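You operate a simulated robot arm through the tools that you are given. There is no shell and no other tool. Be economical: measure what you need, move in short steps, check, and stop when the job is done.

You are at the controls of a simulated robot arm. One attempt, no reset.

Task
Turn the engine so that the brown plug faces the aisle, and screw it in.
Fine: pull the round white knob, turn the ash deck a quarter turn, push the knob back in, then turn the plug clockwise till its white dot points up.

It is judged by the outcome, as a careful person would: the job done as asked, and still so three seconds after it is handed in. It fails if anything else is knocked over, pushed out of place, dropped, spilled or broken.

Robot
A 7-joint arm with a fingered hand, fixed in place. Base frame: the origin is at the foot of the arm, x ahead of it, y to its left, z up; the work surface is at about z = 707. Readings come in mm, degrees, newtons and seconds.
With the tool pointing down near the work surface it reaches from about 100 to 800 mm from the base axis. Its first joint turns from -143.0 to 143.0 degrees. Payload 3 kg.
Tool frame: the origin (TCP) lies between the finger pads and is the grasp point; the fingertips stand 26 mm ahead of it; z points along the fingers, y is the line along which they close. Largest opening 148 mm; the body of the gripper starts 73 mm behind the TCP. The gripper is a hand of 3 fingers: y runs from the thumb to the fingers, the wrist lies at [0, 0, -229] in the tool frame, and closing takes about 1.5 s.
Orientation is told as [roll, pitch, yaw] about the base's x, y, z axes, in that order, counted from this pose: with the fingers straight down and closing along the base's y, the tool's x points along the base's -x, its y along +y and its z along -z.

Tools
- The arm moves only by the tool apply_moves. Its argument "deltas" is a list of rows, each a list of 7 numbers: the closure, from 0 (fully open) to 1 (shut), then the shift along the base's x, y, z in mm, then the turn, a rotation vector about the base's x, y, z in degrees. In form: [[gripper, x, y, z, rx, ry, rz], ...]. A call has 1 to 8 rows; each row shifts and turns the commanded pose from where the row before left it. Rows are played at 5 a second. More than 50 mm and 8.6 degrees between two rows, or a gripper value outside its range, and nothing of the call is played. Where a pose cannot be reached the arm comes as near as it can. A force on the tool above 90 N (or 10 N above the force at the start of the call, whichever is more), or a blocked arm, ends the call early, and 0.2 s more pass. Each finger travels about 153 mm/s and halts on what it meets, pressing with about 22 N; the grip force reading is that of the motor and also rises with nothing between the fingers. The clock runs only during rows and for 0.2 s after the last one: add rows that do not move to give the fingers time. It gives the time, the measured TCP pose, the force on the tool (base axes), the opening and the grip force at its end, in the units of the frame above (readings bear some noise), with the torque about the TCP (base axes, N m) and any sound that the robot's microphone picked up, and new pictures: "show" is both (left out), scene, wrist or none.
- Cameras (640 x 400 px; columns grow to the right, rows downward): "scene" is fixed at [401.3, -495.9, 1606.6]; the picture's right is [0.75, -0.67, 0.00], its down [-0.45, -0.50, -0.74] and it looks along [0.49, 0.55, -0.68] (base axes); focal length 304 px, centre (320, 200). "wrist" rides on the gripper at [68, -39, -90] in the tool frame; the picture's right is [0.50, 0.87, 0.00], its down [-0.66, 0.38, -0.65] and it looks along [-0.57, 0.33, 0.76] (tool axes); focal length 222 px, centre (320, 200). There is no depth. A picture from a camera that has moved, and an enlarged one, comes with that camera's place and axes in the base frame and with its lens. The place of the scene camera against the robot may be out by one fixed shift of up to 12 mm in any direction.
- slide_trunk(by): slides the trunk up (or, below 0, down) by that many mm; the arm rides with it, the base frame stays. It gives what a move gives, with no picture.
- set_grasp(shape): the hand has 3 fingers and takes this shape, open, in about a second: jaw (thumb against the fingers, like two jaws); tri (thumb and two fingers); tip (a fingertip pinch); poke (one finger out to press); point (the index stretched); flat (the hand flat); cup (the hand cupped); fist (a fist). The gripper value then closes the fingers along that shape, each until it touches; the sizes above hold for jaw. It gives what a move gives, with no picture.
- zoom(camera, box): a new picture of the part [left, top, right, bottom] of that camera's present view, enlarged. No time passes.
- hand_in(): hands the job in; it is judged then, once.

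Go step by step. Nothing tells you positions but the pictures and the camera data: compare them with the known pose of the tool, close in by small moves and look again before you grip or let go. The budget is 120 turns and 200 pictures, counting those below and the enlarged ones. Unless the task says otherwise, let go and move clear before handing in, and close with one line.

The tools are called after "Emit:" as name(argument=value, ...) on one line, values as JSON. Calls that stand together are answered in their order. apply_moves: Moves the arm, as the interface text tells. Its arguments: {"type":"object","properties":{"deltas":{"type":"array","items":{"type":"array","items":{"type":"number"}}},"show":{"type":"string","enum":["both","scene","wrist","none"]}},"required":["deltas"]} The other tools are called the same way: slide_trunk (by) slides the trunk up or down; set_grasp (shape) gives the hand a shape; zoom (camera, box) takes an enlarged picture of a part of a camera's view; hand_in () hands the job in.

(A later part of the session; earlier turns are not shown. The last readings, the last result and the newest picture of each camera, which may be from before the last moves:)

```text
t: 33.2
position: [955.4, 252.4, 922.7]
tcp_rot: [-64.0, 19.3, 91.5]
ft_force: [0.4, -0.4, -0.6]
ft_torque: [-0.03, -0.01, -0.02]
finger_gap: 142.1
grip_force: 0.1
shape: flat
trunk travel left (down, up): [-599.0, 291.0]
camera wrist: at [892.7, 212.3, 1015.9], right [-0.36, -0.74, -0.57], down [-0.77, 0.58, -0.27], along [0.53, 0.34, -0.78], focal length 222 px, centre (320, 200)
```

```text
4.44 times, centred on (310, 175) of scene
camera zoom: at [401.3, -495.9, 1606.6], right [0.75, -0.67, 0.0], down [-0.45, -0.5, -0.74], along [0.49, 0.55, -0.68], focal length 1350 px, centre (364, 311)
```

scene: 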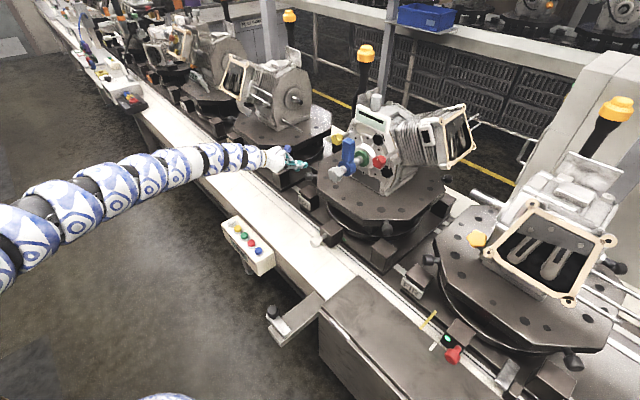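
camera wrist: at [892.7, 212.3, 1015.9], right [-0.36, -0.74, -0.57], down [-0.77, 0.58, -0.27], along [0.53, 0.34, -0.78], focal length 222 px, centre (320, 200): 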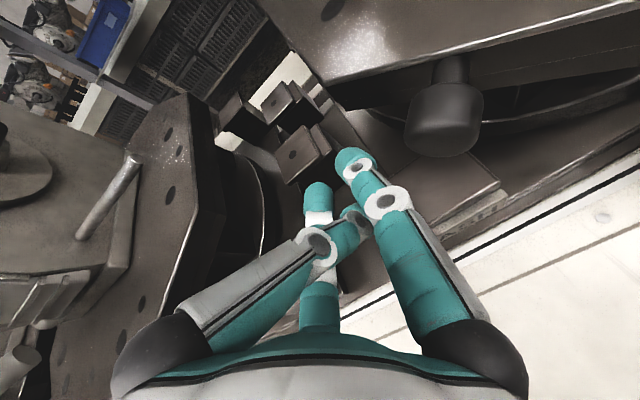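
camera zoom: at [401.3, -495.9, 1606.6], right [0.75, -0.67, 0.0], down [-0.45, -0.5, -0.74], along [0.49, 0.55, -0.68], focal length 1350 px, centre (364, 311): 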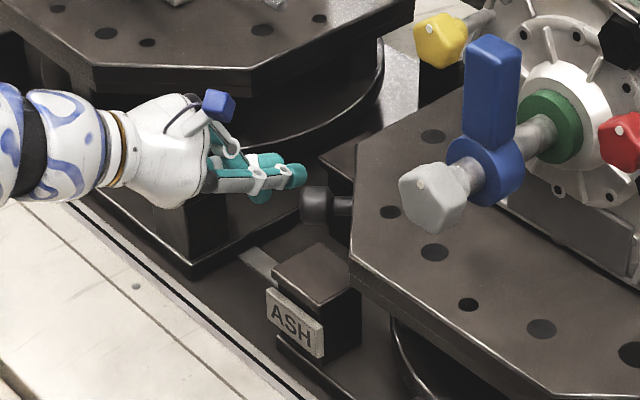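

The finger is beside the handle. I'll move in -y to make contact and start following the arc.

Emit:
apply_moves(deltas=[[0, 0, -8, 0, 0, 0, 0], [0, 0, -8, 0, 0, 0, 0], [0, -3, -8, 0, 0, 0, 0], [0, -6, -8, 0, 0, 0, 0], [0, -6, -8, 0, 0, 0, 0], [0, 0, 0, 0, 0, 0, 0]], show="wrist")

Emit:
zoom(camera="scene", box=[250, 130, 370, 220])

```text
t: 34.6
position: [940.0, 215.3, 922.0]
tcp_rot: [-64.0, 19.5, 91.6]
ft_force: [-2.8, 7.2, 2.0]
ft_torque: [0.04, 0.04, 0.07]
finger_gap: 142.1
grip_force: 0.0
shape: flat
trunk travel left (down, up): [-599.0, 291.0]
camera wrist: at [876.9, 173.8, 1015.4], right [-0.36, -0.74, -0.57], down [-0.77, 0.58, -0.27], along [0.53, 0.34, -0.78], focal length 222 px, centre (320, 200)
```

wrist: 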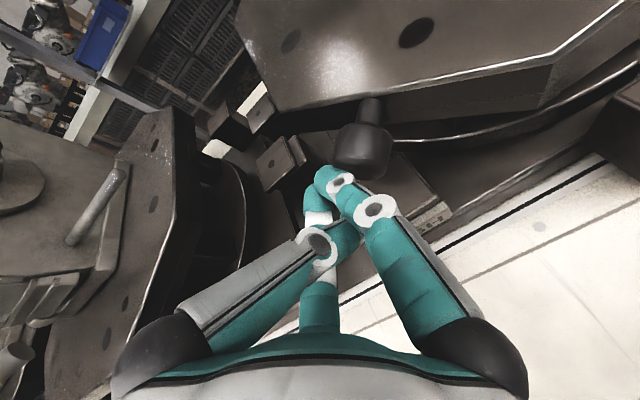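

```text
4.44 times, centred on (310, 175) of scene
camera zoom: at [401.3, -495.9, 1606.6], right [0.75, -0.67, 0.0], down [-0.45, -0.5, -0.74], along [0.49, 0.55, -0.68], focal length 1350 px, centre (364, 311)
```

zoom: 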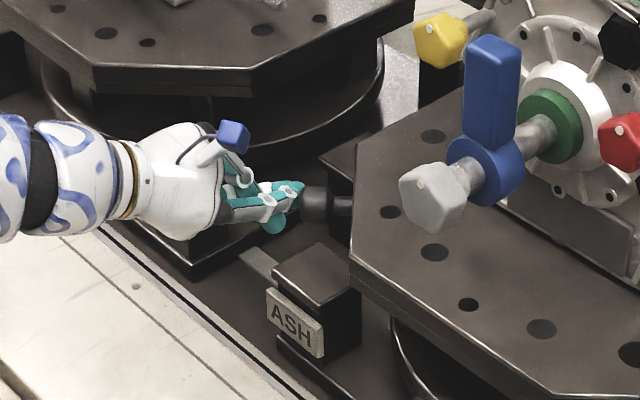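

The finger yields against the end of the handle without turning the deck. I'll back off, reach further in so the whole finger lies behind the handle, then push again.

Emit:
apply_moves(deltas=[[0, 5, 20, 0, 0, 0, 0], [0, 20, 10, 0, 0, 0, 0], [0, 20, 0, -3, 0, 0, 0], [0, 0, 0, 0, 0, 0, 0]], show="wrist")

Emit:
apply_moves(deltas=[[0, 0, -9, 0, 0, 0, 0], [0, 0, -9, 0, 0, 0, 0], [0, 0, -9, 0, 0, 0, 0], [0, 0, 0, 0, 0, 0, 0]], show="wrist")

```text
t: 35.6
position: [984.7, 244.6, 918.6]
tcp_rot: [-64.1, 19.4, 91.6]
ft_force: [-0.2, 0.5, 0.7]
ft_torque: [-0.01, 0.02, -0.02]
finger_gap: 142.0
grip_force: 0.1
shape: flat
trunk travel left (down, up): [-599.0, 291.0]
camera wrist: at [922.0, 204.4, 1012.2], right [-0.36, -0.74, -0.57], down [-0.77, 0.58, -0.27], along [0.53, 0.34, -0.78], focal length 222 px, centre (320, 200)
```

wrist: 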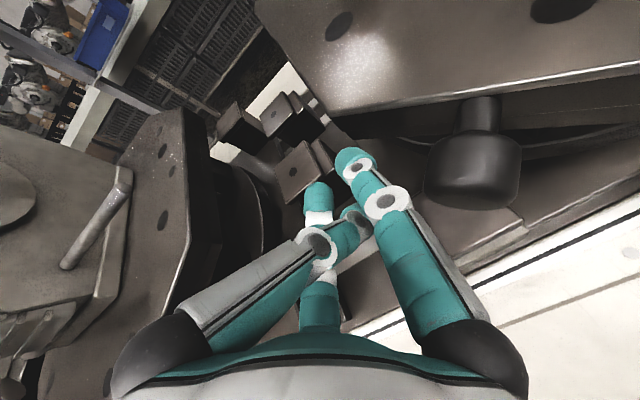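

```text
t: 36.6
position: [984.8, 215.5, 919.5]
tcp_rot: [-64.2, 19.4, 91.4]
ft_force: [-0.3, 5.1, 9.4]
ft_torque: [-0.28, 0.51, 0.0]
finger_gap: 142.1
grip_force: 0.0
shape: flat
trunk travel left (down, up): [-599.0, 291.0]
camera wrist: at [922.5, 175.7, 1013.3], right [-0.36, -0.74, -0.57], down [-0.77, 0.58, -0.27], along [0.53, 0.34, -0.78], focal length 222 px, centre (320, 200)
```

wrist: 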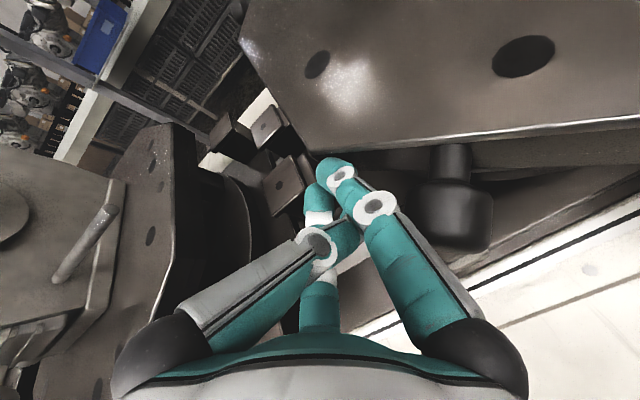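

Possible slight motion; let me look at the scene closely.

Emit:
zoom(camera="scene", box=[260, 110, 420, 230])

```text
3.33 times, centred on (340, 170) of scene
camera zoom: at [401.3, -495.9, 1606.6], right [0.75, -0.67, 0.0], down [-0.45, -0.5, -0.74], along [0.49, 0.55, -0.68], focal length 1013 px, centre (253, 300)
```

zoom: 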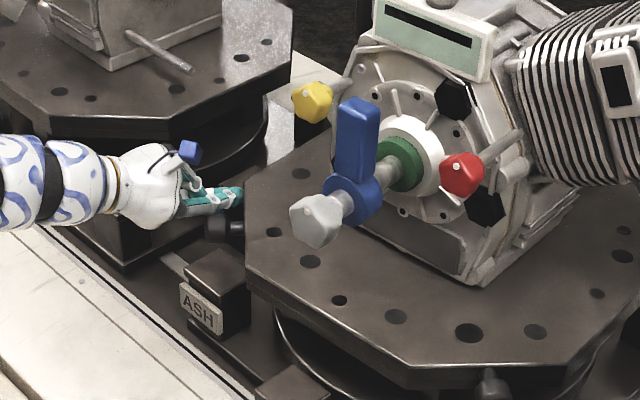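

The deck has started to move a little, but the finger rides high on the handle. I'll back off slightly, lower 12 mm and push along the arc.

Emit:
apply_moves(deltas=[[0, -8, 12, 0, 0, 0, 0], [0, 0, 0, -12, 0, 0, 0], [0, 0, -10, 0, 0, 0, 0], [0, -4, -10, 0, 0, 0, 0], [0, -6, -10, 0, 0, 0, 0], [0, -6, -10, 0, 0, 0, 0], [0, 0, 0, 0, 0, 0, 0]], show="wrist")

Emit:
zoom(camera="scene", box=[260, 110, 420, 230])

```text
t: 38.2
position: [961.9, 187.7, 907.7]
tcp_rot: [-63.9, 19.4, 91.5]
ft_force: [-0.4, 3.3, -1.8]
ft_torque: [0.05, 0.05, -0.04]
finger_gap: 142.4
grip_force: 0.1
shape: flat
trunk travel left (down, up): [-599.0, 291.0]
camera wrist: at [897.9, 147.5, 1000.7], right [-0.36, -0.74, -0.57], down [-0.77, 0.58, -0.27], along [0.53, 0.34, -0.78], focal length 222 px, centre (320, 200)
```

wrist: 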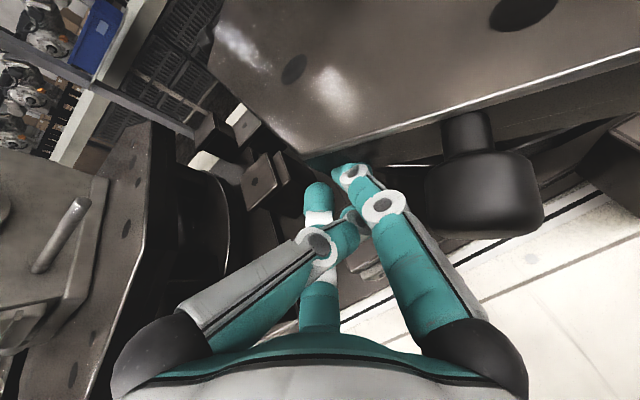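

```text
3.33 times, centred on (340, 170) of scene
camera zoom: at [401.3, -495.9, 1606.6], right [0.75, -0.67, 0.0], down [-0.45, -0.5, -0.74], along [0.49, 0.55, -0.68], focal length 1013 px, centre (253, 300)
```

zoom: 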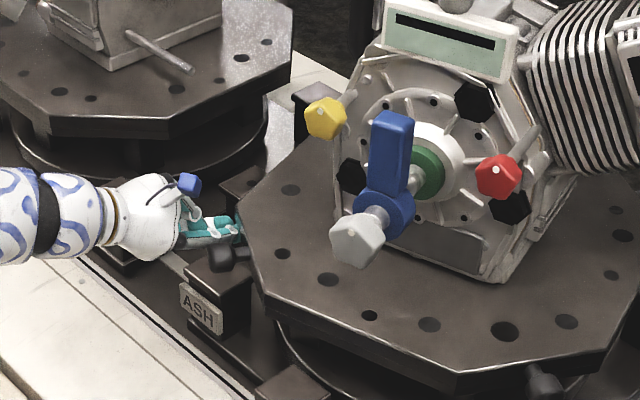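

The deck is turning (about 12–15°). I'll continue along the arc.

Emit:
apply_moves(deltas=[[0, -5, -12, 0, 0, 0, 0], [0, -4, -12, 0, 0, 0, 0], [0, -4, -12, 0, 0, 0, 0], [0, -3, -12, 0, 0, 0, 0], [0, -3, -12, 0, 0, 0, 0], [0, -2, -12, 0, 0, 0, 0], [0, 0, 0, 0, 0, 0, 0]], show="wrist")

Emit:
zoom(camera="scene", box=[260, 110, 420, 230])

```text
t: 39.9
position: [940.0, 116.7, 906.4]
tcp_rot: [-63.9, 19.4, 91.5]
ft_force: [-18.3, 9.7, -11.0]
ft_torque: [0.23, 0.1, -0.38]
finger_gap: 142.3
grip_force: 0.0
shape: flat
trunk travel left (down, up): [-599.0, 291.0]
camera wrist: at [877.0, 76.6, 1000.6], right [-0.36, -0.74, -0.57], down [-0.77, 0.58, -0.27], along [0.53, 0.34, -0.78], focal length 222 px, centre (320, 200)
```

wrist: 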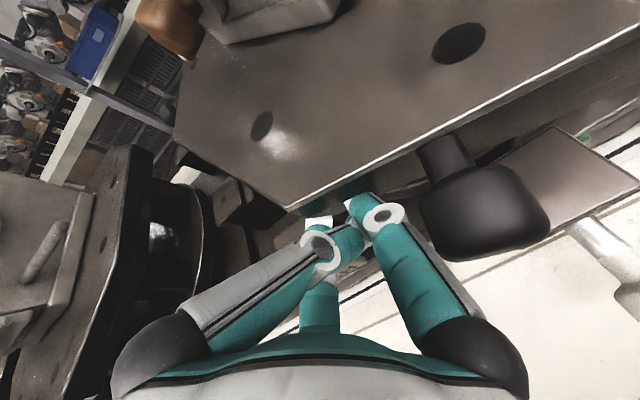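

```text
3.33 times, centred on (340, 170) of scene
camera zoom: at [401.3, -495.9, 1606.6], right [0.75, -0.67, 0.0], down [-0.45, -0.5, -0.74], along [0.49, 0.55, -0.68], focal length 1013 px, centre (253, 300)
```

zoom: 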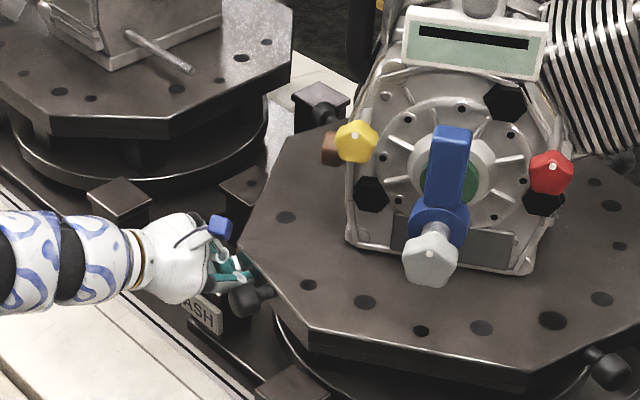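

About 30° done. The fingertip presses under the deck rim, so I'll withdraw slightly in x while continuing to push.

Emit:
apply_moves(deltas=[[0, -12, 0, 0, 0, 0, 0], [0, -10, -8, 0, 0, 0, 0], [0, -3, -12, 0, 0, 0, 0], [0, -2, -12, 0, 0, 0, 0], [0, -1, -12, 0, 0, 0, 0], [0, 0, -12, 0, 0, 0, 0], [0, 0, -12, 0, 0, 0, 0], [0, 0, 0, 0, 0, 0, 0]], show="wrist")

Emit:
zoom(camera="scene", box=[260, 110, 420, 230])

```text
t: 41.6
position: [917.8, 58.7, 900.2]
tcp_rot: [-63.2, 21.2, 88.7]
ft_force: [-11.2, 7.3, -1.7]
ft_torque: [0.16, 0.22, 0.08]
finger_gap: 142.1
grip_force: 0.0
shape: flat
out of reach, approached as far as the arm can: row 2, 3, 4, 5
trunk travel left (down, up): [-599.0, 291.0]
camera wrist: at [854.2, 24.5, 995.7], right [-0.41, -0.74, -0.54], down [-0.74, 0.61, -0.28], along [0.53, 0.29, -0.8], focal length 222 px, centre (320, 200)
```

wrist: 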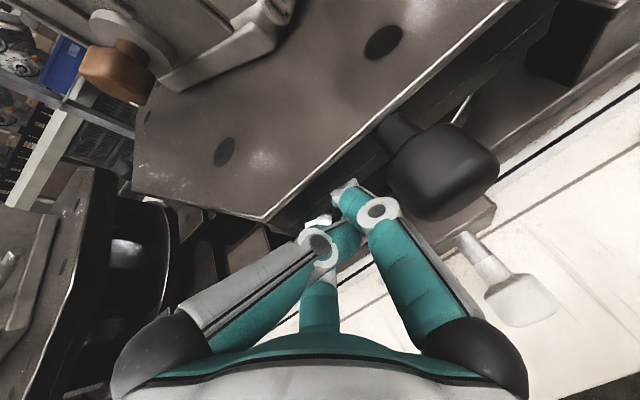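

```text
3.33 times, centred on (340, 170) of scene
camera zoom: at [401.3, -495.9, 1606.6], right [0.75, -0.67, 0.0], down [-0.45, -0.5, -0.74], along [0.49, 0.55, -0.68], focal length 1013 px, centre (253, 300)
```

zoom: 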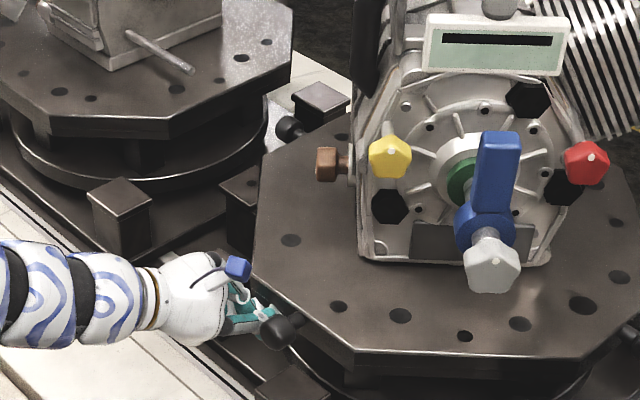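

About 45° done and still fine. I'll continue in smaller steps.

Emit:
apply_moves(deltas=[[0, 0, -12, 0, 0, 0, 0], [0, 0, -12, 0, 0, 0, 0], [0, 0, -12, 0, 0, 0, 0], [0, 1, -12, 0, 0, 0, 0], [0, 2, -12, 0, 0, 0, 0], [0, 2, -12, 0, 0, 0, 0], [0, 0, 0, 0, 0, 0, 0]], show="wrist")

Emit:
zoom(camera="scene", box=[260, 110, 420, 230])

```text
t: 43.2
position: [931.4, -13.3, 896.8]
tcp_rot: [-63.3, 21.3, 88.3]
ft_force: [-24.5, -0.1, 1.2]
ft_torque: [0.09, 0.49, -0.07]
finger_gap: 142.4
grip_force: 0.1
shape: flat
out of reach, approached as far as the arm can: row 4, 5
trunk travel left (down, up): [-599.0, 291.0]
camera wrist: at [867.5, -46.5, 992.2], right [-0.41, -0.74, -0.54], down [-0.74, 0.62, -0.28], along [0.54, 0.28, -0.79], focal length 222 px, centre (320, 200)
```

wrist: 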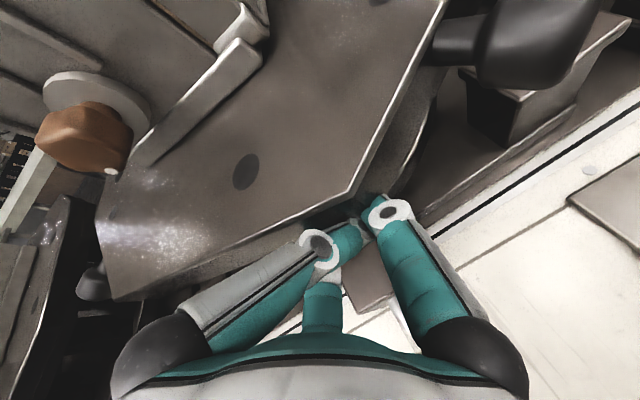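

```text
3.33 times, centred on (340, 170) of scene
camera zoom: at [401.3, -495.9, 1606.6], right [0.75, -0.67, 0.0], down [-0.45, -0.5, -0.74], along [0.49, 0.55, -0.68], focal length 1013 px, centre (253, 300)
```

zoom: 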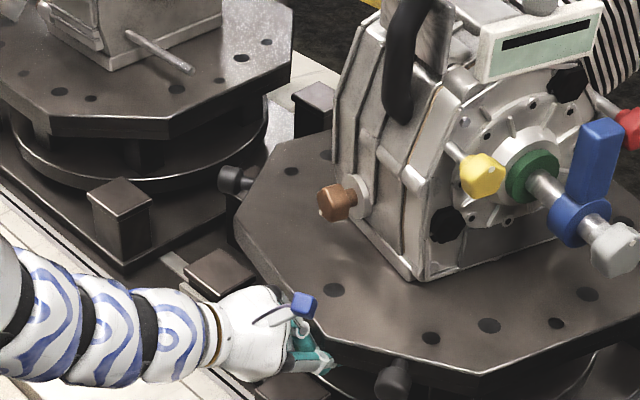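

The deck moved on to about 70°. My fingertip is now against the rim, so I'll back off first and check.

Emit:
apply_moves(deltas=[[0, -15, 5, 0, 0, 0, 0], [0, -15, 0, 0, 0, 0, 0], [0, -10, 0, 0, 0, 0, 0], [0, 0, 0, 0, 0, 0, 0]], show="wrist")

Emit:
zoom(camera="scene", box=[260, 140, 420, 260])

```text
t: 44.2
position: [917.2, -2.6, 878.6]
tcp_rot: [-63.1, 21.2, 88.8]
ft_force: [0.5, 0.5, 0.4]
ft_torque: [0.01, -0.02, 0.03]
finger_gap: 142.3
grip_force: 0.1
shape: flat
out of reach, approached as far as the arm can: row 1, 2, 3
trunk travel left (down, up): [-599.0, 291.0]
camera wrist: at [853.2, -36.6, 973.3], right [-0.41, -0.74, -0.54], down [-0.74, 0.61, -0.28], along [0.53, 0.29, -0.8], focal length 222 px, centre (320, 200)
```

wrist: 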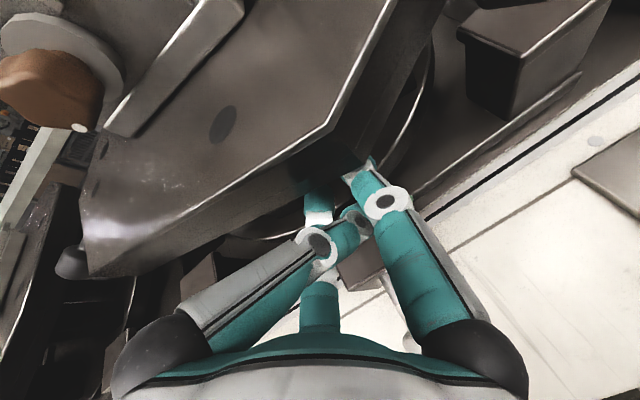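

```text
3.33 times, centred on (340, 200) of scene
camera zoom: at [401.3, -495.9, 1606.6], right [0.75, -0.67, 0.0], down [-0.45, -0.5, -0.74], along [0.49, 0.55, -0.68], focal length 1013 px, centre (253, 200)
```

zoom: 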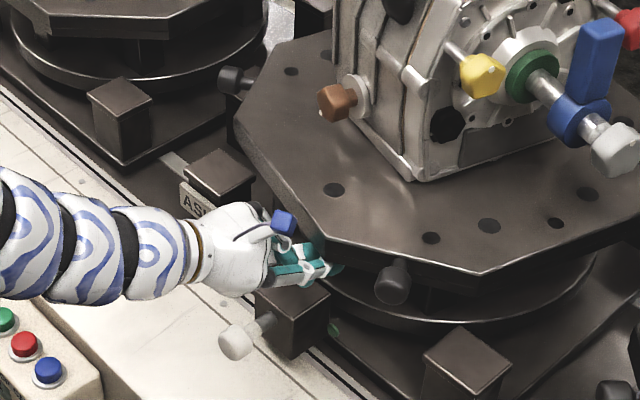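

The tip sits beneath the rim. I'll withdraw along the tool axis.

Emit:
apply_moves(deltas=[[0, -18, 2, 6, 0, 0, 0], [0, -18, 2, 8, 0, 0, 0], [0, -18, 2, 8, 0, 0, 0], [0, 0, 0, 0, 0, 0, 0]], show="wrist")

```text
t: 45.2
position: [908.7, 9.3, 871.1]
tcp_rot: [-63.2, 21.3, 88.7]
ft_force: [-0.8, 0.6, 0.3]
ft_torque: [-0.01, 0.01, -0.02]
finger_gap: 142.1
grip_force: 0.1
shape: flat
out of reach, approached as far as the arm can: row 1, 2, 3
trunk travel left (down, up): [-599.0, 291.0]
camera wrist: at [844.4, -24.1, 966.2], right [-0.41, -0.74, -0.54], down [-0.74, 0.61, -0.28], along [0.53, 0.29, -0.8], focal length 222 px, centre (320, 200)
```

wrist: 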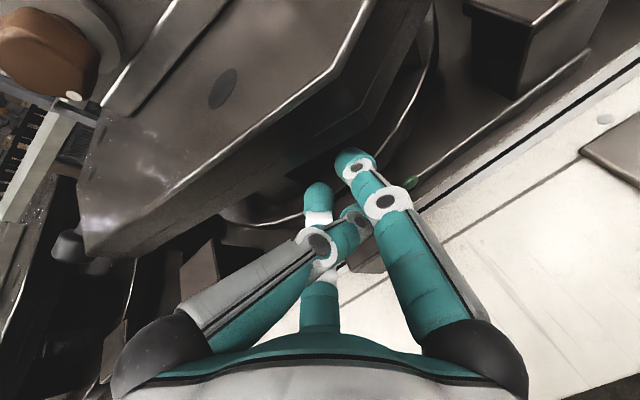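

A joint limit blocks straight withdrawal here, so I'll back out towards +y, where the arm moved freely, and then raise the trunk again.

Emit:
apply_moves(deltas=[[0, 10, 40, -10, 0, 0, 0], [0, 20, 40, -10, 0, 0, 0], [0, 20, 40, -5, 0, 0, 0], [0, 20, 40, 0, 0, 0, 0], [0, 0, 0, 0, 0, 0, 0]])

```text
t: 46.1
position: [964.6, 82.8, 843.8]
tcp_rot: [-62.8, 21.5, 84.7]
ft_force: [-61.5, 22.6, 12.1]
ft_torque: [0.97, 2.06, 0.04]
finger_gap: 142.1
grip_force: 0.1
shape: flat
trunk travel left (down, up): [-599.0, 291.0]
stopped in row 4: the force on the tool passed its limit at 112 N (the readings are from after the stop); the commanded pose is now the measured one
camera wrist: at [898.3, 54.8, 940.5], right [-0.46, -0.71, -0.53], down [-0.7, 0.66, -0.27], along [0.55, 0.24, -0.8], focal length 222 px, centre (320, 200)
```

scene: 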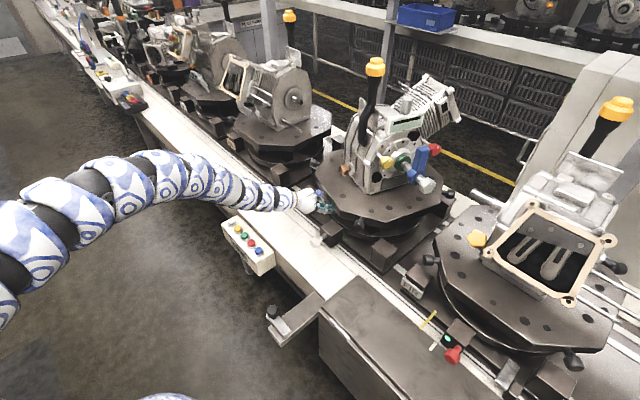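
wrist: 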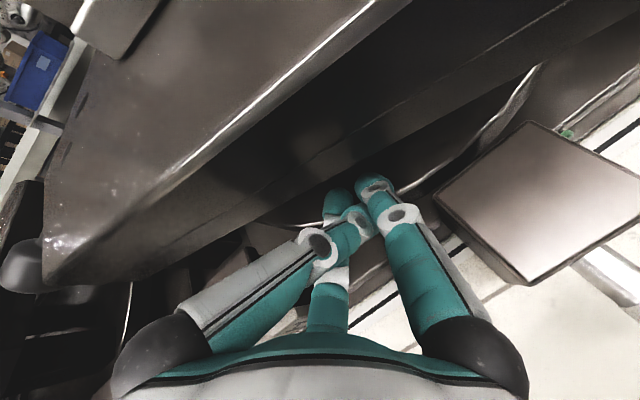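

The arm slid inward and pressed on the base. I'll back out in -x immediately with small steps.

Emit:
apply_moves(deltas=[[0, -8, 0, 0, 0, 0, 0], [0, -10, 0, 0, 0, 0, 0], [0, -10, 0, 0, 0, 0, 0], [0, 0, 0, 0, 0, 0, 0]], show="wrist")

```text
t: 47.1
position: [943.5, 72.8, 841.6]
tcp_rot: [-62.9, 21.6, 84.0]
ft_force: [0.1, 1.2, 0.6]
ft_torque: [-0.05, 0.01, -0.02]
finger_gap: 142.1
grip_force: 0.1
shape: flat
trunk travel left (down, up): [-599.0, 291.0]
camera wrist: at [876.9, 46.0, 938.2], right [-0.47, -0.7, -0.53], down [-0.69, 0.67, -0.28], along [0.55, 0.24, -0.8], focal length 222 px, centre (320, 200)
```

wrist: 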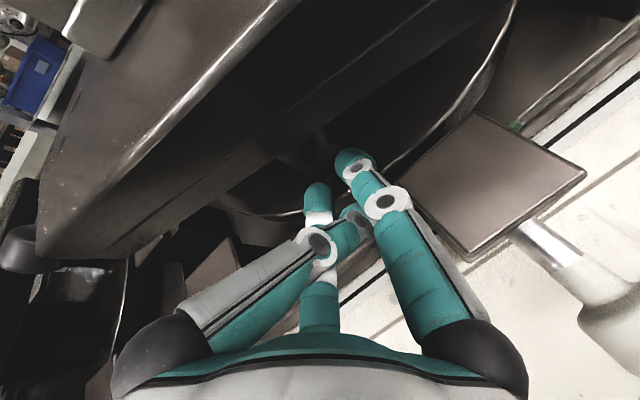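

Free again. I'll continue backing out, drifting away from the knob.

Emit:
apply_moves(deltas=[[0, -12, 4, 0, 0, 0, 0], [0, -12, 4, 0, 0, 0, 0], [0, -12, 4, 2, 0, 0, 0], [0, -12, 4, 4, 0, 0, 0], [0, 0, 0, 0, 0, 0, 0]], show="wrist")

```text
t: 48.3
position: [894.8, 91.2, 847.6]
tcp_rot: [-62.7, 21.6, 84.2]
ft_force: [0.3, -0.2, 0.0]
ft_torque: [0.0, -0.01, 0.02]
finger_gap: 142.0
grip_force: 0.1
shape: flat
trunk travel left (down, up): [-599.0, 291.0]
camera wrist: at [829.1, 63.0, 943.7], right [-0.47, -0.7, -0.53], down [-0.69, 0.67, -0.28], along [0.55, 0.24, -0.8], focal length 222 px, centre (320, 200)
```

wrist: 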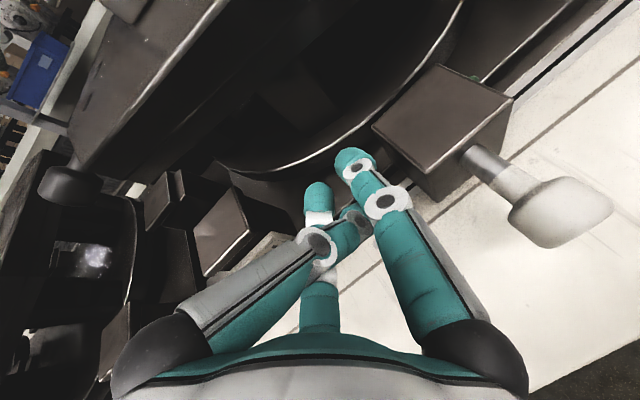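

Tracking well. I'll retreat clear of the deck, then raise the trunk back.

Emit:
apply_moves(deltas=[[0, -20, 5, 5, 0, 0, 0], [0, -20, 5, 5, 0, 0, 0], [0, -20, 0, 5, 0, 0, 0], [0, 0, 0, 0, 0, 0, 0]], show="none")

Emit:
slide_trunk(by=120)

Emit:
apply_moves(deltas=[[0, 0, 0, 0, 0, 0, 0]])

Emit:
zoom(camera="scene", box=[280, 100, 460, 240])

```text
t: 49.3
position: [835.5, 101.2, 863.9]
tcp_rot: [-62.6, 21.6, 84.0]
ft_force: [-0.1, 0.1, 1.5]
ft_torque: [-0.05, 0.01, -0.02]
finger_gap: 141.9
grip_force: 0.0
shape: flat
trunk travel left (down, up): [-599.0, 291.0]
```

```text
t: 50.8
position: [834.5, 100.5, 984.4]
tcp_rot: [-62.7, 21.6, 84.0]
ft_force: [0.5, -0.2, 0.3]
ft_torque: [-0.03, 0.0, -0.01]
finger_gap: 142.0
grip_force: 0.1
shape: flat
trunk travel left (down, up): [-719.0, 171.0]
```

```text
t: 51.2
position: [836.3, 100.4, 983.5]
tcp_rot: [-62.7, 21.6, 84.0]
ft_force: [-0.1, 0.2, -0.2]
ft_torque: [0.01, 0.0, 0.01]
finger_gap: 142.3
grip_force: 0.1
shape: flat
trunk travel left (down, up): [-719.0, 171.0]
camera wrist: at [769.0, 73.3, 1079.4], right [-0.47, -0.7, -0.53], down [-0.69, 0.67, -0.28], along [0.55, 0.24, -0.8], focal length 222 px, centre (320, 200)
```

scene: 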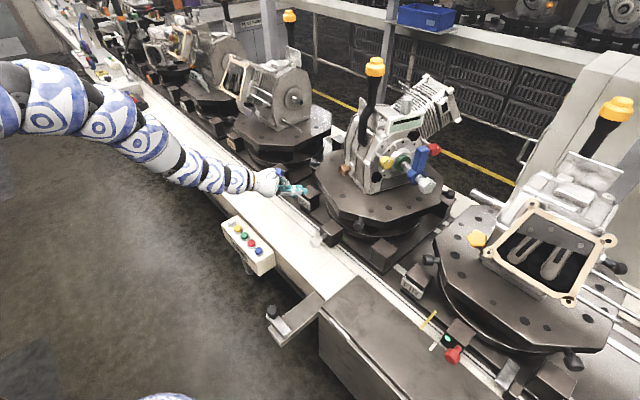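
wrist: 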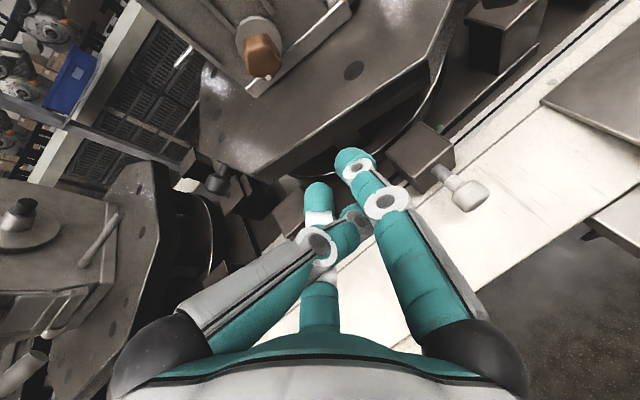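

```text
2.86 times, centred on (370, 170) of scene
camera zoom: at [401.3, -495.9, 1606.6], right [0.75, -0.67, 0.0], down [-0.45, -0.5, -0.74], along [0.49, 0.55, -0.68], focal length 868 px, centre (177, 286)
```

zoom: 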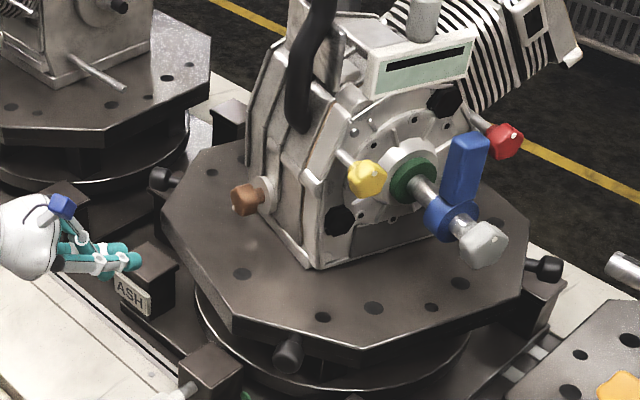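

About 70° is done: front handle at (928, -98), about 20° to go. I'll swing across in front, above the handle height, to come to its +y side again.

Emit:
apply_moves(deltas=[[0, 0, -25, 5, 0, 0, 4], [0, 0, -25, 5, 0, 0, 4], [0, 5, -25, 0, 0, 0, 4], [0, 5, -20, 0, 0, 0, 0], [0, 5, -20, 0, 0, 0, 0], [0, 5, -15, 0, 0, 0, 0], [0, 0, 0, 0, 0, 0, 0]], show="wrist")

```text
t: 52.6
position: [904.1, 16.2, 946.1]
tcp_rot: [-62.7, 21.8, 96.7]
ft_force: [-79.3, 10.4, 29.4]
ft_torque: [0.97, 2.19, 1.91]
finger_gap: 142.1
grip_force: 0.1
shape: flat
out of reach, approached as far as the arm can: row 1, 2, 3, 4, 5, 6
trunk travel left (down, up): [-719.0, 171.0]
stopped in row 6: the force on the tool passed its limit at 104 N (the readings are from after the stop); the commanded pose is now the measured one
camera wrist: at [846.5, -24.6, 1041.5], right [-0.31, -0.79, -0.53], down [-0.82, 0.5, -0.28], along [0.49, 0.35, -0.8], focal length 222 px, centre (320, 200)
```

wrist: 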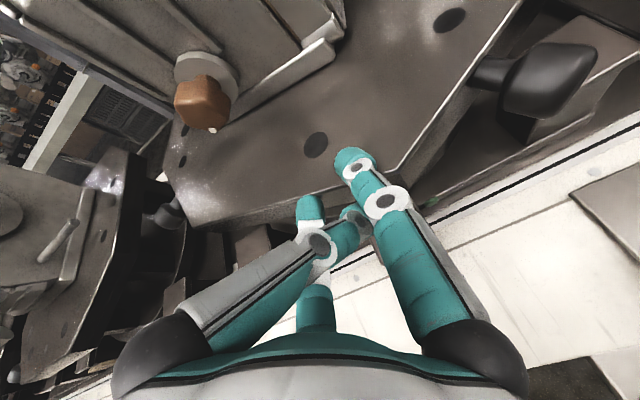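

Drifting into the rim again when the wrist is near a limit. I'll back out in -x and unwind the wrist roll, which has crept past -110°.

Emit:
apply_moves(deltas=[[0, -10, 0, 0, 0, 0, 0], [0, -10, 0, 0, 0, 0, 0], [0, 0, 0, 0, 0, 0, 0]], show="none")

Emit:
apply_moves(deltas=[[0, -10, 0, 0, 6.3, -0.4, -3.0], [0, -10, 0, 0, 6.3, -0.4, -3.0], [0, -10, 0, 0, 6.3, -0.4, -3.0], [0, 0, 0, 0, 0, 0, 0]], show="none")

```text
t: 53.4
position: [899.2, 16.5, 935.2]
tcp_rot: [-62.6, 21.7, 96.0]
ft_force: [0.2, 0.5, 5.3]
ft_torque: [-0.09, -0.24, 0.06]
finger_gap: 0.1
grip_force: 0.1
shape: flat
out of reach, approached as far as the arm can: row 1, 2
trunk travel left (down, up): [-719.0, 171.0]
```

```text
t: 54.4
position: [880.2, 24.7, 921.6]
tcp_rot: [-64.2, 2.8, 86.8]
ft_force: [-0.4, 0.1, -0.9]
ft_torque: [0.0, 0.02, 0.03]
finger_gap: 141.8
grip_force: 0.1
shape: flat
out of reach, approached as far as the arm can: row 1, 2, 3
trunk travel left (down, up): [-719.0, 171.0]
```

Emit:
apply_moves(deltas=[[0, 0, 0, 0, 7, -0.4, -3.3], [0, 0, 0, 0, 7, -0.4, -3.3], [0, 0, 0, 0, 7, -0.4, -3.3], [0, 0, 0, 0, 0, 0, 0]])

```text
t: 55.4
position: [879.9, 25.7, 919.7]
tcp_rot: [-62.6, -18.1, 76.4]
ft_force: [1.0, 0.0, 1.0]
ft_torque: [0.0, -0.01, 0.01]
finger_gap: 142.0
grip_force: 0.1
shape: flat
trunk travel left (down, up): [-719.0, 171.0]
camera wrist: at [799.7, -45.2, 972.0], right [-0.44, -0.14, -0.89], down [-0.59, 0.79, 0.17], along [0.68, 0.59, -0.43], focal length 222 px, centre (320, 200)
```

scene: 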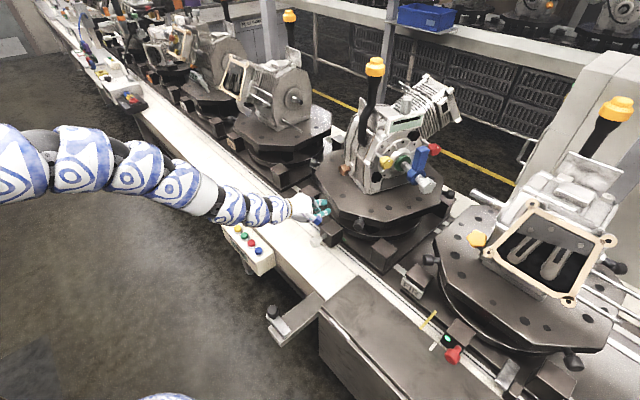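
wrist: 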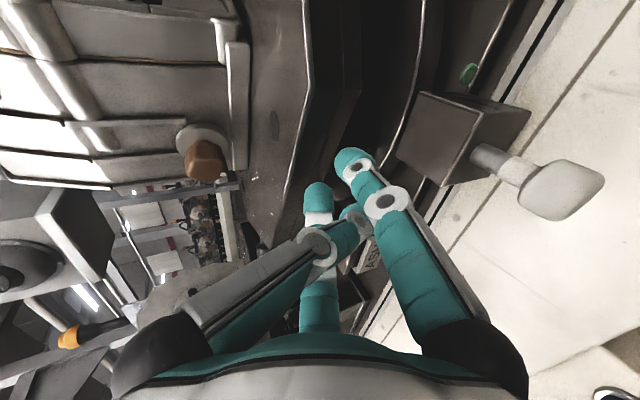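

The roll is unwound and no reach complaint now. I'll retreat in -x as a test.

Emit:
apply_moves(deltas=[[0, -15, 0, 5, 0, 0, 0], [0, -15, 0, 10, 0, 0, 0], [0, -10, 0, 15, 0, 0, 0], [0, 0, 0, 0, 0, 0, 0]], show="none")

```text
t: 56.4
position: [863.1, 48.7, 924.2]
tcp_rot: [-62.6, -18.0, 76.4]
ft_force: [-0.2, -0.7, -0.3]
ft_torque: [-0.01, -0.02, -0.01]
finger_gap: 142.0
grip_force: 0.1
shape: flat
out of reach, approached as far as the arm can: row 1, 2, 3
trunk travel left (down, up): [-719.0, 171.0]
```

Still constrained. I'll unwind the roll further while retreating along the free direction.

Emit:
apply_moves(deltas=[[0, -8, 8, 0, 7.2, -0.4, -3.5], [0, -8, 8, 0, 7.2, -0.4, -3.5], [0, -8, 8, 0, 7.2, -0.4, -3.5], [0, -8, 0, 0, 7.2, -0.4, -3.5], [0, -8, 0, 0, 0, 0, 0], [0, -8, 0, 0, 0, 0, 0]], show="scene")

```text
t: 57.8
position: [828.4, 74.5, 911.9]
tcp_rot: [-50.7, -45.4, 55.8]
ft_force: [0.0, -0.1, 0.5]
ft_torque: [-0.01, -0.02, -0.02]
finger_gap: 142.2
grip_force: 0.0
shape: flat
out of reach, approached as far as the arm can: row 4, 5, 6
trunk travel left (down, up): [-719.0, 171.0]
```

scene: 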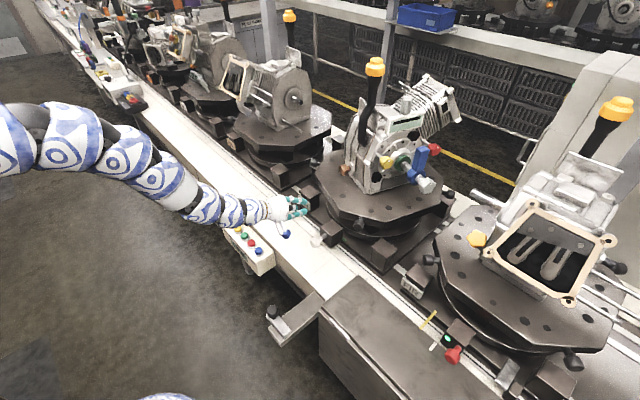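

The hand is clear of the deck. I'll raise the trunk fully (the free direction is relatively lower) and then try moving back and towards -y.

Emit:
slide_trunk(by=165)

Emit:
apply_moves(deltas=[[0, -10, -10, -30, 0, 0, 0], [0, -10, -10, -30, 0, 0, 0], [0, -10, -10, -30, 0, 0, 0], [0, -10, -20, 0, 0, 0, 0], [0, -10, -20, 0, 0, 0, 0], [0, -10, -20, 0, 0, 0, 0]], show="scene")

```text
t: 59.7
position: [828.4, 75.7, 1076.8]
tcp_rot: [-50.8, -45.3, 56.0]
ft_force: [-0.5, 0.3, -0.5]
ft_torque: [-0.02, 0.0, 0.02]
finger_gap: 141.9
grip_force: 0.1
shape: flat
trunk travel left (down, up): [-884.0, 6.0]
```

```text
t: 61.1
position: [769.2, -15.0, 988.3]
tcp_rot: [-50.8, -45.3, 56.0]
ft_force: [1.0, 1.2, 0.2]
ft_torque: [0.0, 0.02, 0.01]
finger_gap: 142.2
grip_force: 0.0
shape: flat
trunk travel left (down, up): [-884.0, 6.0]
```

scene: 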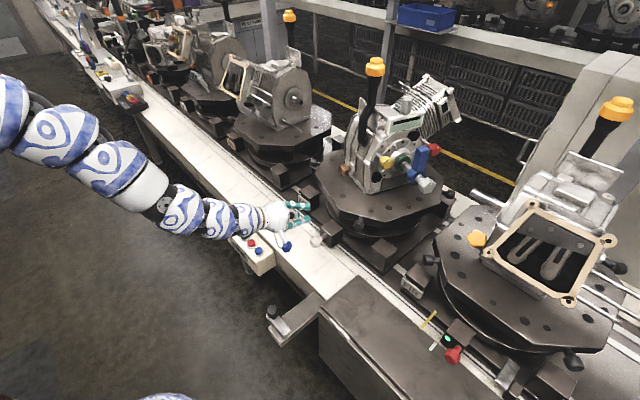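

Moves freely now. I'll go towards the front handle's +y side, staying above it first.

Emit:
apply_moves(deltas=[[0, 20, -8, 0, 0, 0, 0], [0, 25, -7, -5, 0, 0, 0], [0, 25, -7, -5, 0, 0, 0], [0, 20, -7, -5, 0, 0, 0], [0, 0, 0, 0, 0, 0, 0]], show="wrist")

Emit:
zoom(camera="scene", box=[280, 150, 420, 260])

```text
t: 62.3
position: [857.8, -43.7, 971.2]
tcp_rot: [-50.8, -45.2, 56.0]
ft_force: [-0.2, -0.3, -0.1]
ft_torque: [0.02, -0.01, 0.01]
finger_gap: 142.1
grip_force: 0.0
shape: flat
trunk travel left (down, up): [-884.0, 6.0]
camera wrist: at [760.2, -108.7, 985.0], right [-0.39, 0.41, -0.83], down [-0.41, 0.73, 0.55], along [0.83, 0.55, -0.11], focal length 222 px, centre (320, 200)
```

wrist: 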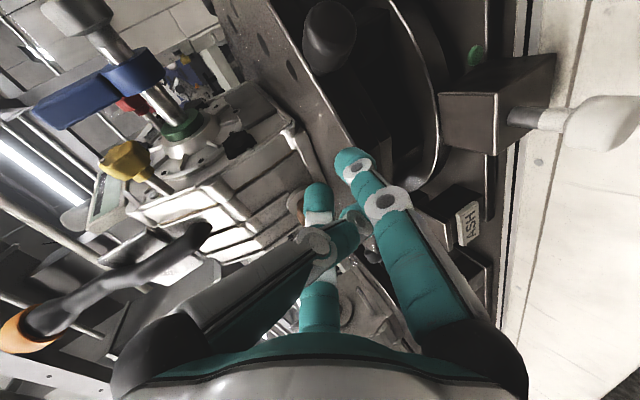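

```text
3.64 times, centred on (350, 205) of scene
camera zoom: at [401.3, -495.9, 1606.6], right [0.75, -0.67, 0.0], down [-0.45, -0.5, -0.74], along [0.49, 0.55, -0.68], focal length 1105 px, centre (211, 182)
```

zoom: 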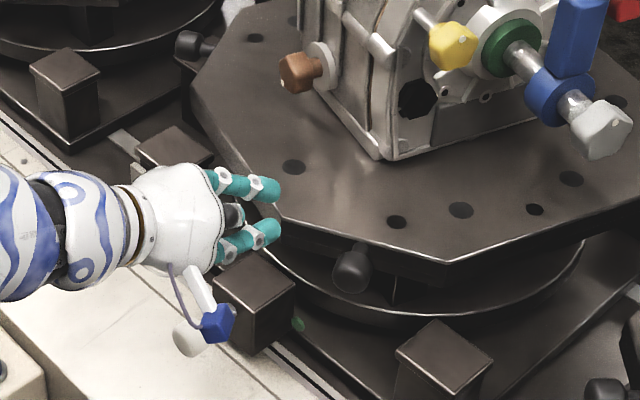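

The lower finger tip is at about (874, -44, 940) and the handle at (915, -98, 911). I'll lower, advance beside the handle, then push along the tangent.

Emit:
apply_moves(deltas=[[0, 0, 0, -16, 0, 0, 0], [0, 0, 0, -16, 0, 0, 0], [0, 15, -5, 0, 0, 0, 0], [0, 18, -8, 0, 0, 0, 0], [0, 3, -8, 0, 0, 0, 0], [0, 0, 0, 0, 0, 0, 0]], show="wrist")

Emit:
zoom(camera="scene", box=[280, 150, 420, 260])

```text
t: 63.7
position: [895.1, -64.6, 938.1]
tcp_rot: [-50.7, -45.2, 56.1]
ft_force: [-0.1, -0.5, 0.3]
ft_torque: [0.02, -0.01, 0.0]
finger_gap: 142.1
grip_force: 0.0
shape: flat
trunk travel left (down, up): [-884.0, 6.0]
camera wrist: at [795.9, -130.9, 952.1], right [-0.39, 0.41, -0.83], down [-0.41, 0.73, 0.55], along [0.83, 0.55, -0.11], focal length 222 px, centre (320, 200)
```

wrist: 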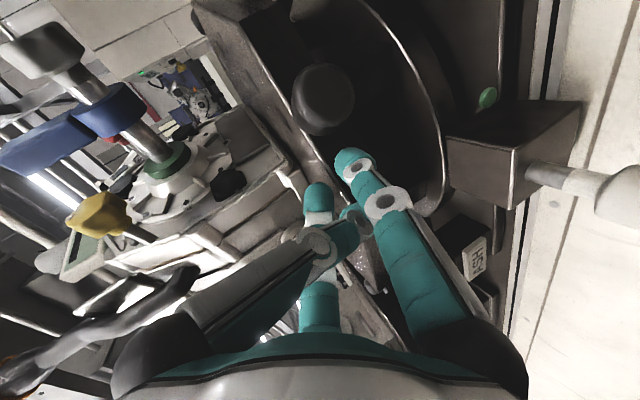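

```text
3.64 times, centred on (350, 205) of scene
camera zoom: at [401.3, -495.9, 1606.6], right [0.75, -0.67, 0.0], down [-0.45, -0.5, -0.74], along [0.49, 0.55, -0.68], focal length 1105 px, centre (211, 182)
```

zoom: 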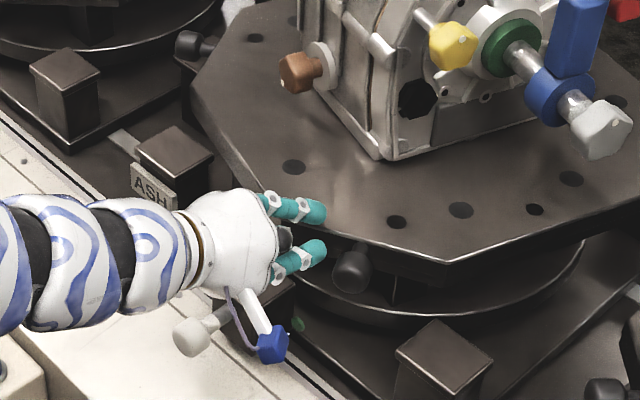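

The finger is beside the handle. I'll push along the tangent now, in small steps.

Emit:
apply_moves(deltas=[[0, 2, -8, 0, 0, 0, 0], [0, 3, -8, 0, 0, 0, 0], [0, 4, -8, 0, 0, 0, 0], [0, 4, -8, 0, 0, 0, 0], [0, 4, -8, 0, 0, 0, 0], [0, 5, -8, 0, 0, 0, 0], [0, 0, 0, 0, 0, 0, 0]], show="wrist")

Emit:
zoom(camera="scene", box=[280, 140, 440, 260])

```text
t: 65.3
position: [915.3, -112.5, 938.3]
tcp_rot: [-50.8, -45.2, 56.1]
ft_force: [-0.6, 3.0, 0.1]
ft_torque: [0.12, 0.0, 0.06]
finger_gap: 142.1
grip_force: 0.0
shape: flat
trunk travel left (down, up): [-884.0, 6.0]
camera wrist: at [817.5, -177.7, 953.5], right [-0.38, 0.41, -0.83], down [-0.41, 0.73, 0.55], along [0.83, 0.55, -0.11], focal length 222 px, centre (320, 200)
```

wrist: 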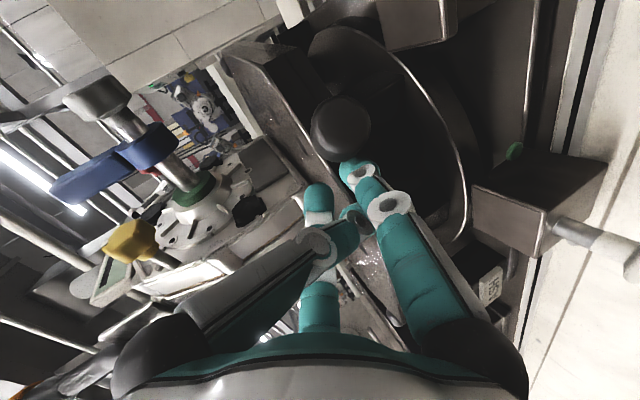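

```text
3.33 times, centred on (360, 200) of scene
camera zoom: at [401.3, -495.9, 1606.6], right [0.75, -0.67, 0.0], down [-0.45, -0.5, -0.74], along [0.49, 0.55, -0.68], focal length 1013 px, centre (187, 200)
```

zoom: 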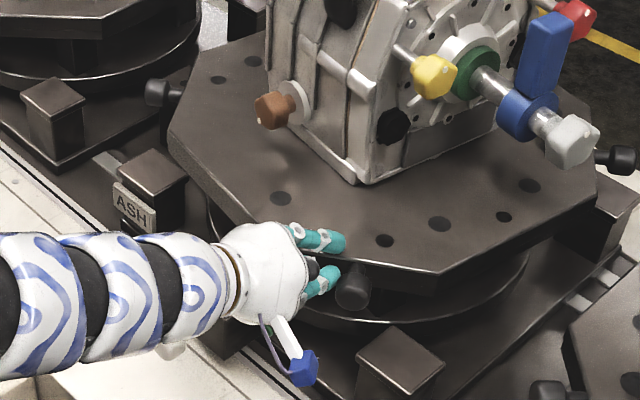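

About 79° now, with about 11° to go. Another gentle push.

Emit:
apply_moves(deltas=[[0, 4, -6, 0, 0, 0, 0], [0, 4, -6, 0, 0, 0, 0], [0, 4, -6, 0, 0, 0, 0], [0, 4, -6, 0, 0, 0, 0], [0, 0, 0, 0, 0, 0, 0]], show="none")

Emit:
zoom(camera="scene", box=[280, 140, 440, 260])

```text
t: 66.5
position: [932.7, -136.3, 939.4]
tcp_rot: [-50.8, -45.2, 56.1]
ft_force: [-1.1, 3.2, -0.4]
ft_torque: [0.09, 0.03, 0.1]
finger_gap: 142.2
grip_force: 0.0
shape: flat
trunk travel left (down, up): [-884.0, 6.0]
```

```text
3.33 times, centred on (360, 200) of scene
camera zoom: at [401.3, -495.9, 1606.6], right [0.75, -0.67, 0.0], down [-0.45, -0.5, -0.74], along [0.49, 0.55, -0.68], focal length 1013 px, centre (187, 200)
```

zoom: 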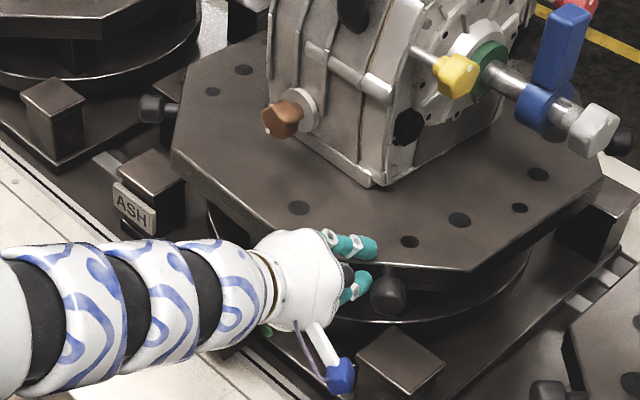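

About 3–4° left. A small final nudge.

Emit:
apply_moves(deltas=[[0, 4, -4, 0, 0, 0, 0], [0, 4, -4, 0, 0, 0, 0], [0, 0, 0, 0, 0, 0, 0]], show="none")

Emit:
zoom(camera="scene", box=[280, 140, 440, 260])

```text
t: 67.3
position: [940.8, -145.4, 936.7]
tcp_rot: [-50.9, -45.3, 55.9]
ft_force: [-1.9, 2.5, 0.0]
ft_torque: [0.1, 0.05, 0.05]
finger_gap: 142.2
grip_force: 0.0
shape: flat
trunk travel left (down, up): [-884.0, 6.0]
```

```text
3.33 times, centred on (360, 200) of scene
camera zoom: at [401.3, -495.9, 1606.6], right [0.75, -0.67, 0.0], down [-0.45, -0.5, -0.74], along [0.49, 0.55, -0.68], focal length 1013 px, centre (187, 200)
```

zoom: 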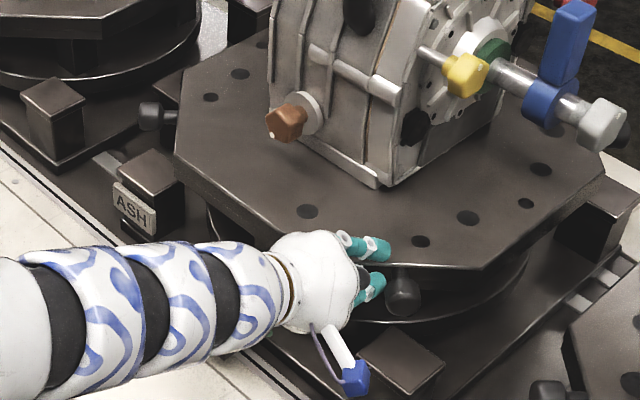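

Nearly aligned. I'll back the hand off and compare the deck with the original view.

Emit:
apply_moves(deltas=[[0, -20, 8, 0, 0, 0, 0], [0, -35, 5, 5, 0, 0, 0], [0, -35, 5, 5, 0, 0, 0], [0, -35, 0, 5, 0, 0, 0], [0, -20, 0, 0, 0, 0, 0]], show="none")

Emit:
zoom(camera="scene", box=[300, 130, 400, 270])

```text
t: 68.7
position: [631.9, -643.1, 951.9]
tcp_rot: [-51.0, -44.4, 10.5]
ft_force: [0.0, 0.8, -0.1]
ft_torque: [0.0, -0.02, 0.01]
finger_gap: 142.3
grip_force: 0.1
shape: flat
out of reach, approached as far as the arm can: row 3
trunk travel left (down, up): [-884.0, 6.0]
stopped in row 5: the arm was blocked; the commanded pose is now the measured one
```

```text
2.86 times, centred on (350, 200) of scene
camera zoom: at [401.3, -495.9, 1606.6], right [0.75, -0.67, 0.0], down [-0.45, -0.5, -0.74], along [0.49, 0.55, -0.68], focal length 868 px, centre (234, 200)
```

zoom: 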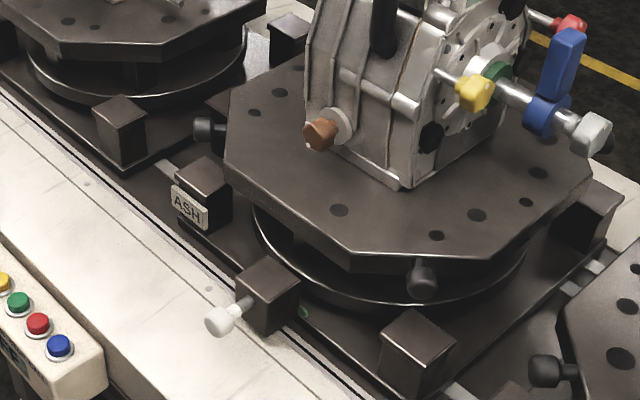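

The deck now matches the original outline almost exactly, but the arm swung far to -y. Let me look at the whole scene.

Emit:
apply_moves(deltas=[[0, 0, 0, 0, 0, 0, 0]])

```text
t: 69.1
position: [631.5, -642.6, 953.1]
tcp_rot: [-50.9, -44.5, 10.6]
ft_force: [-0.1, 0.2, -0.4]
ft_torque: [0.06, 0.01, -0.06]
finger_gap: 142.3
grip_force: 0.1
shape: flat
trunk travel left (down, up): [-884.0, 6.0]
camera wrist: at [516.6, -617.8, 967.2], right [0.01, 0.56, -0.83], down [0.24, 0.8, 0.54], along [0.97, -0.21, -0.12], focal length 222 px, centre (320, 200)
```

scene: 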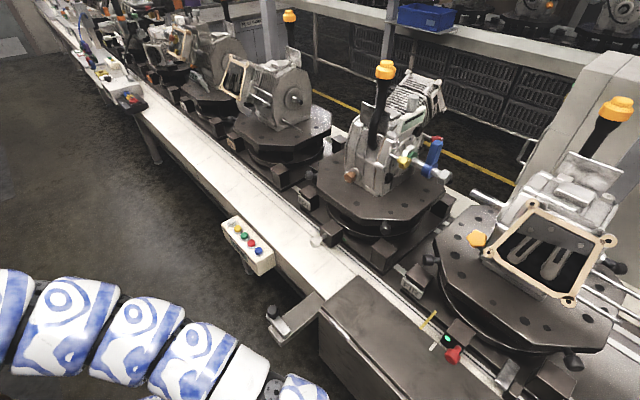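
wrist: 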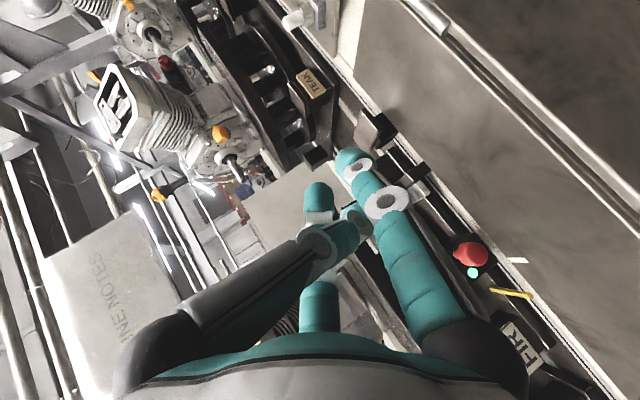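

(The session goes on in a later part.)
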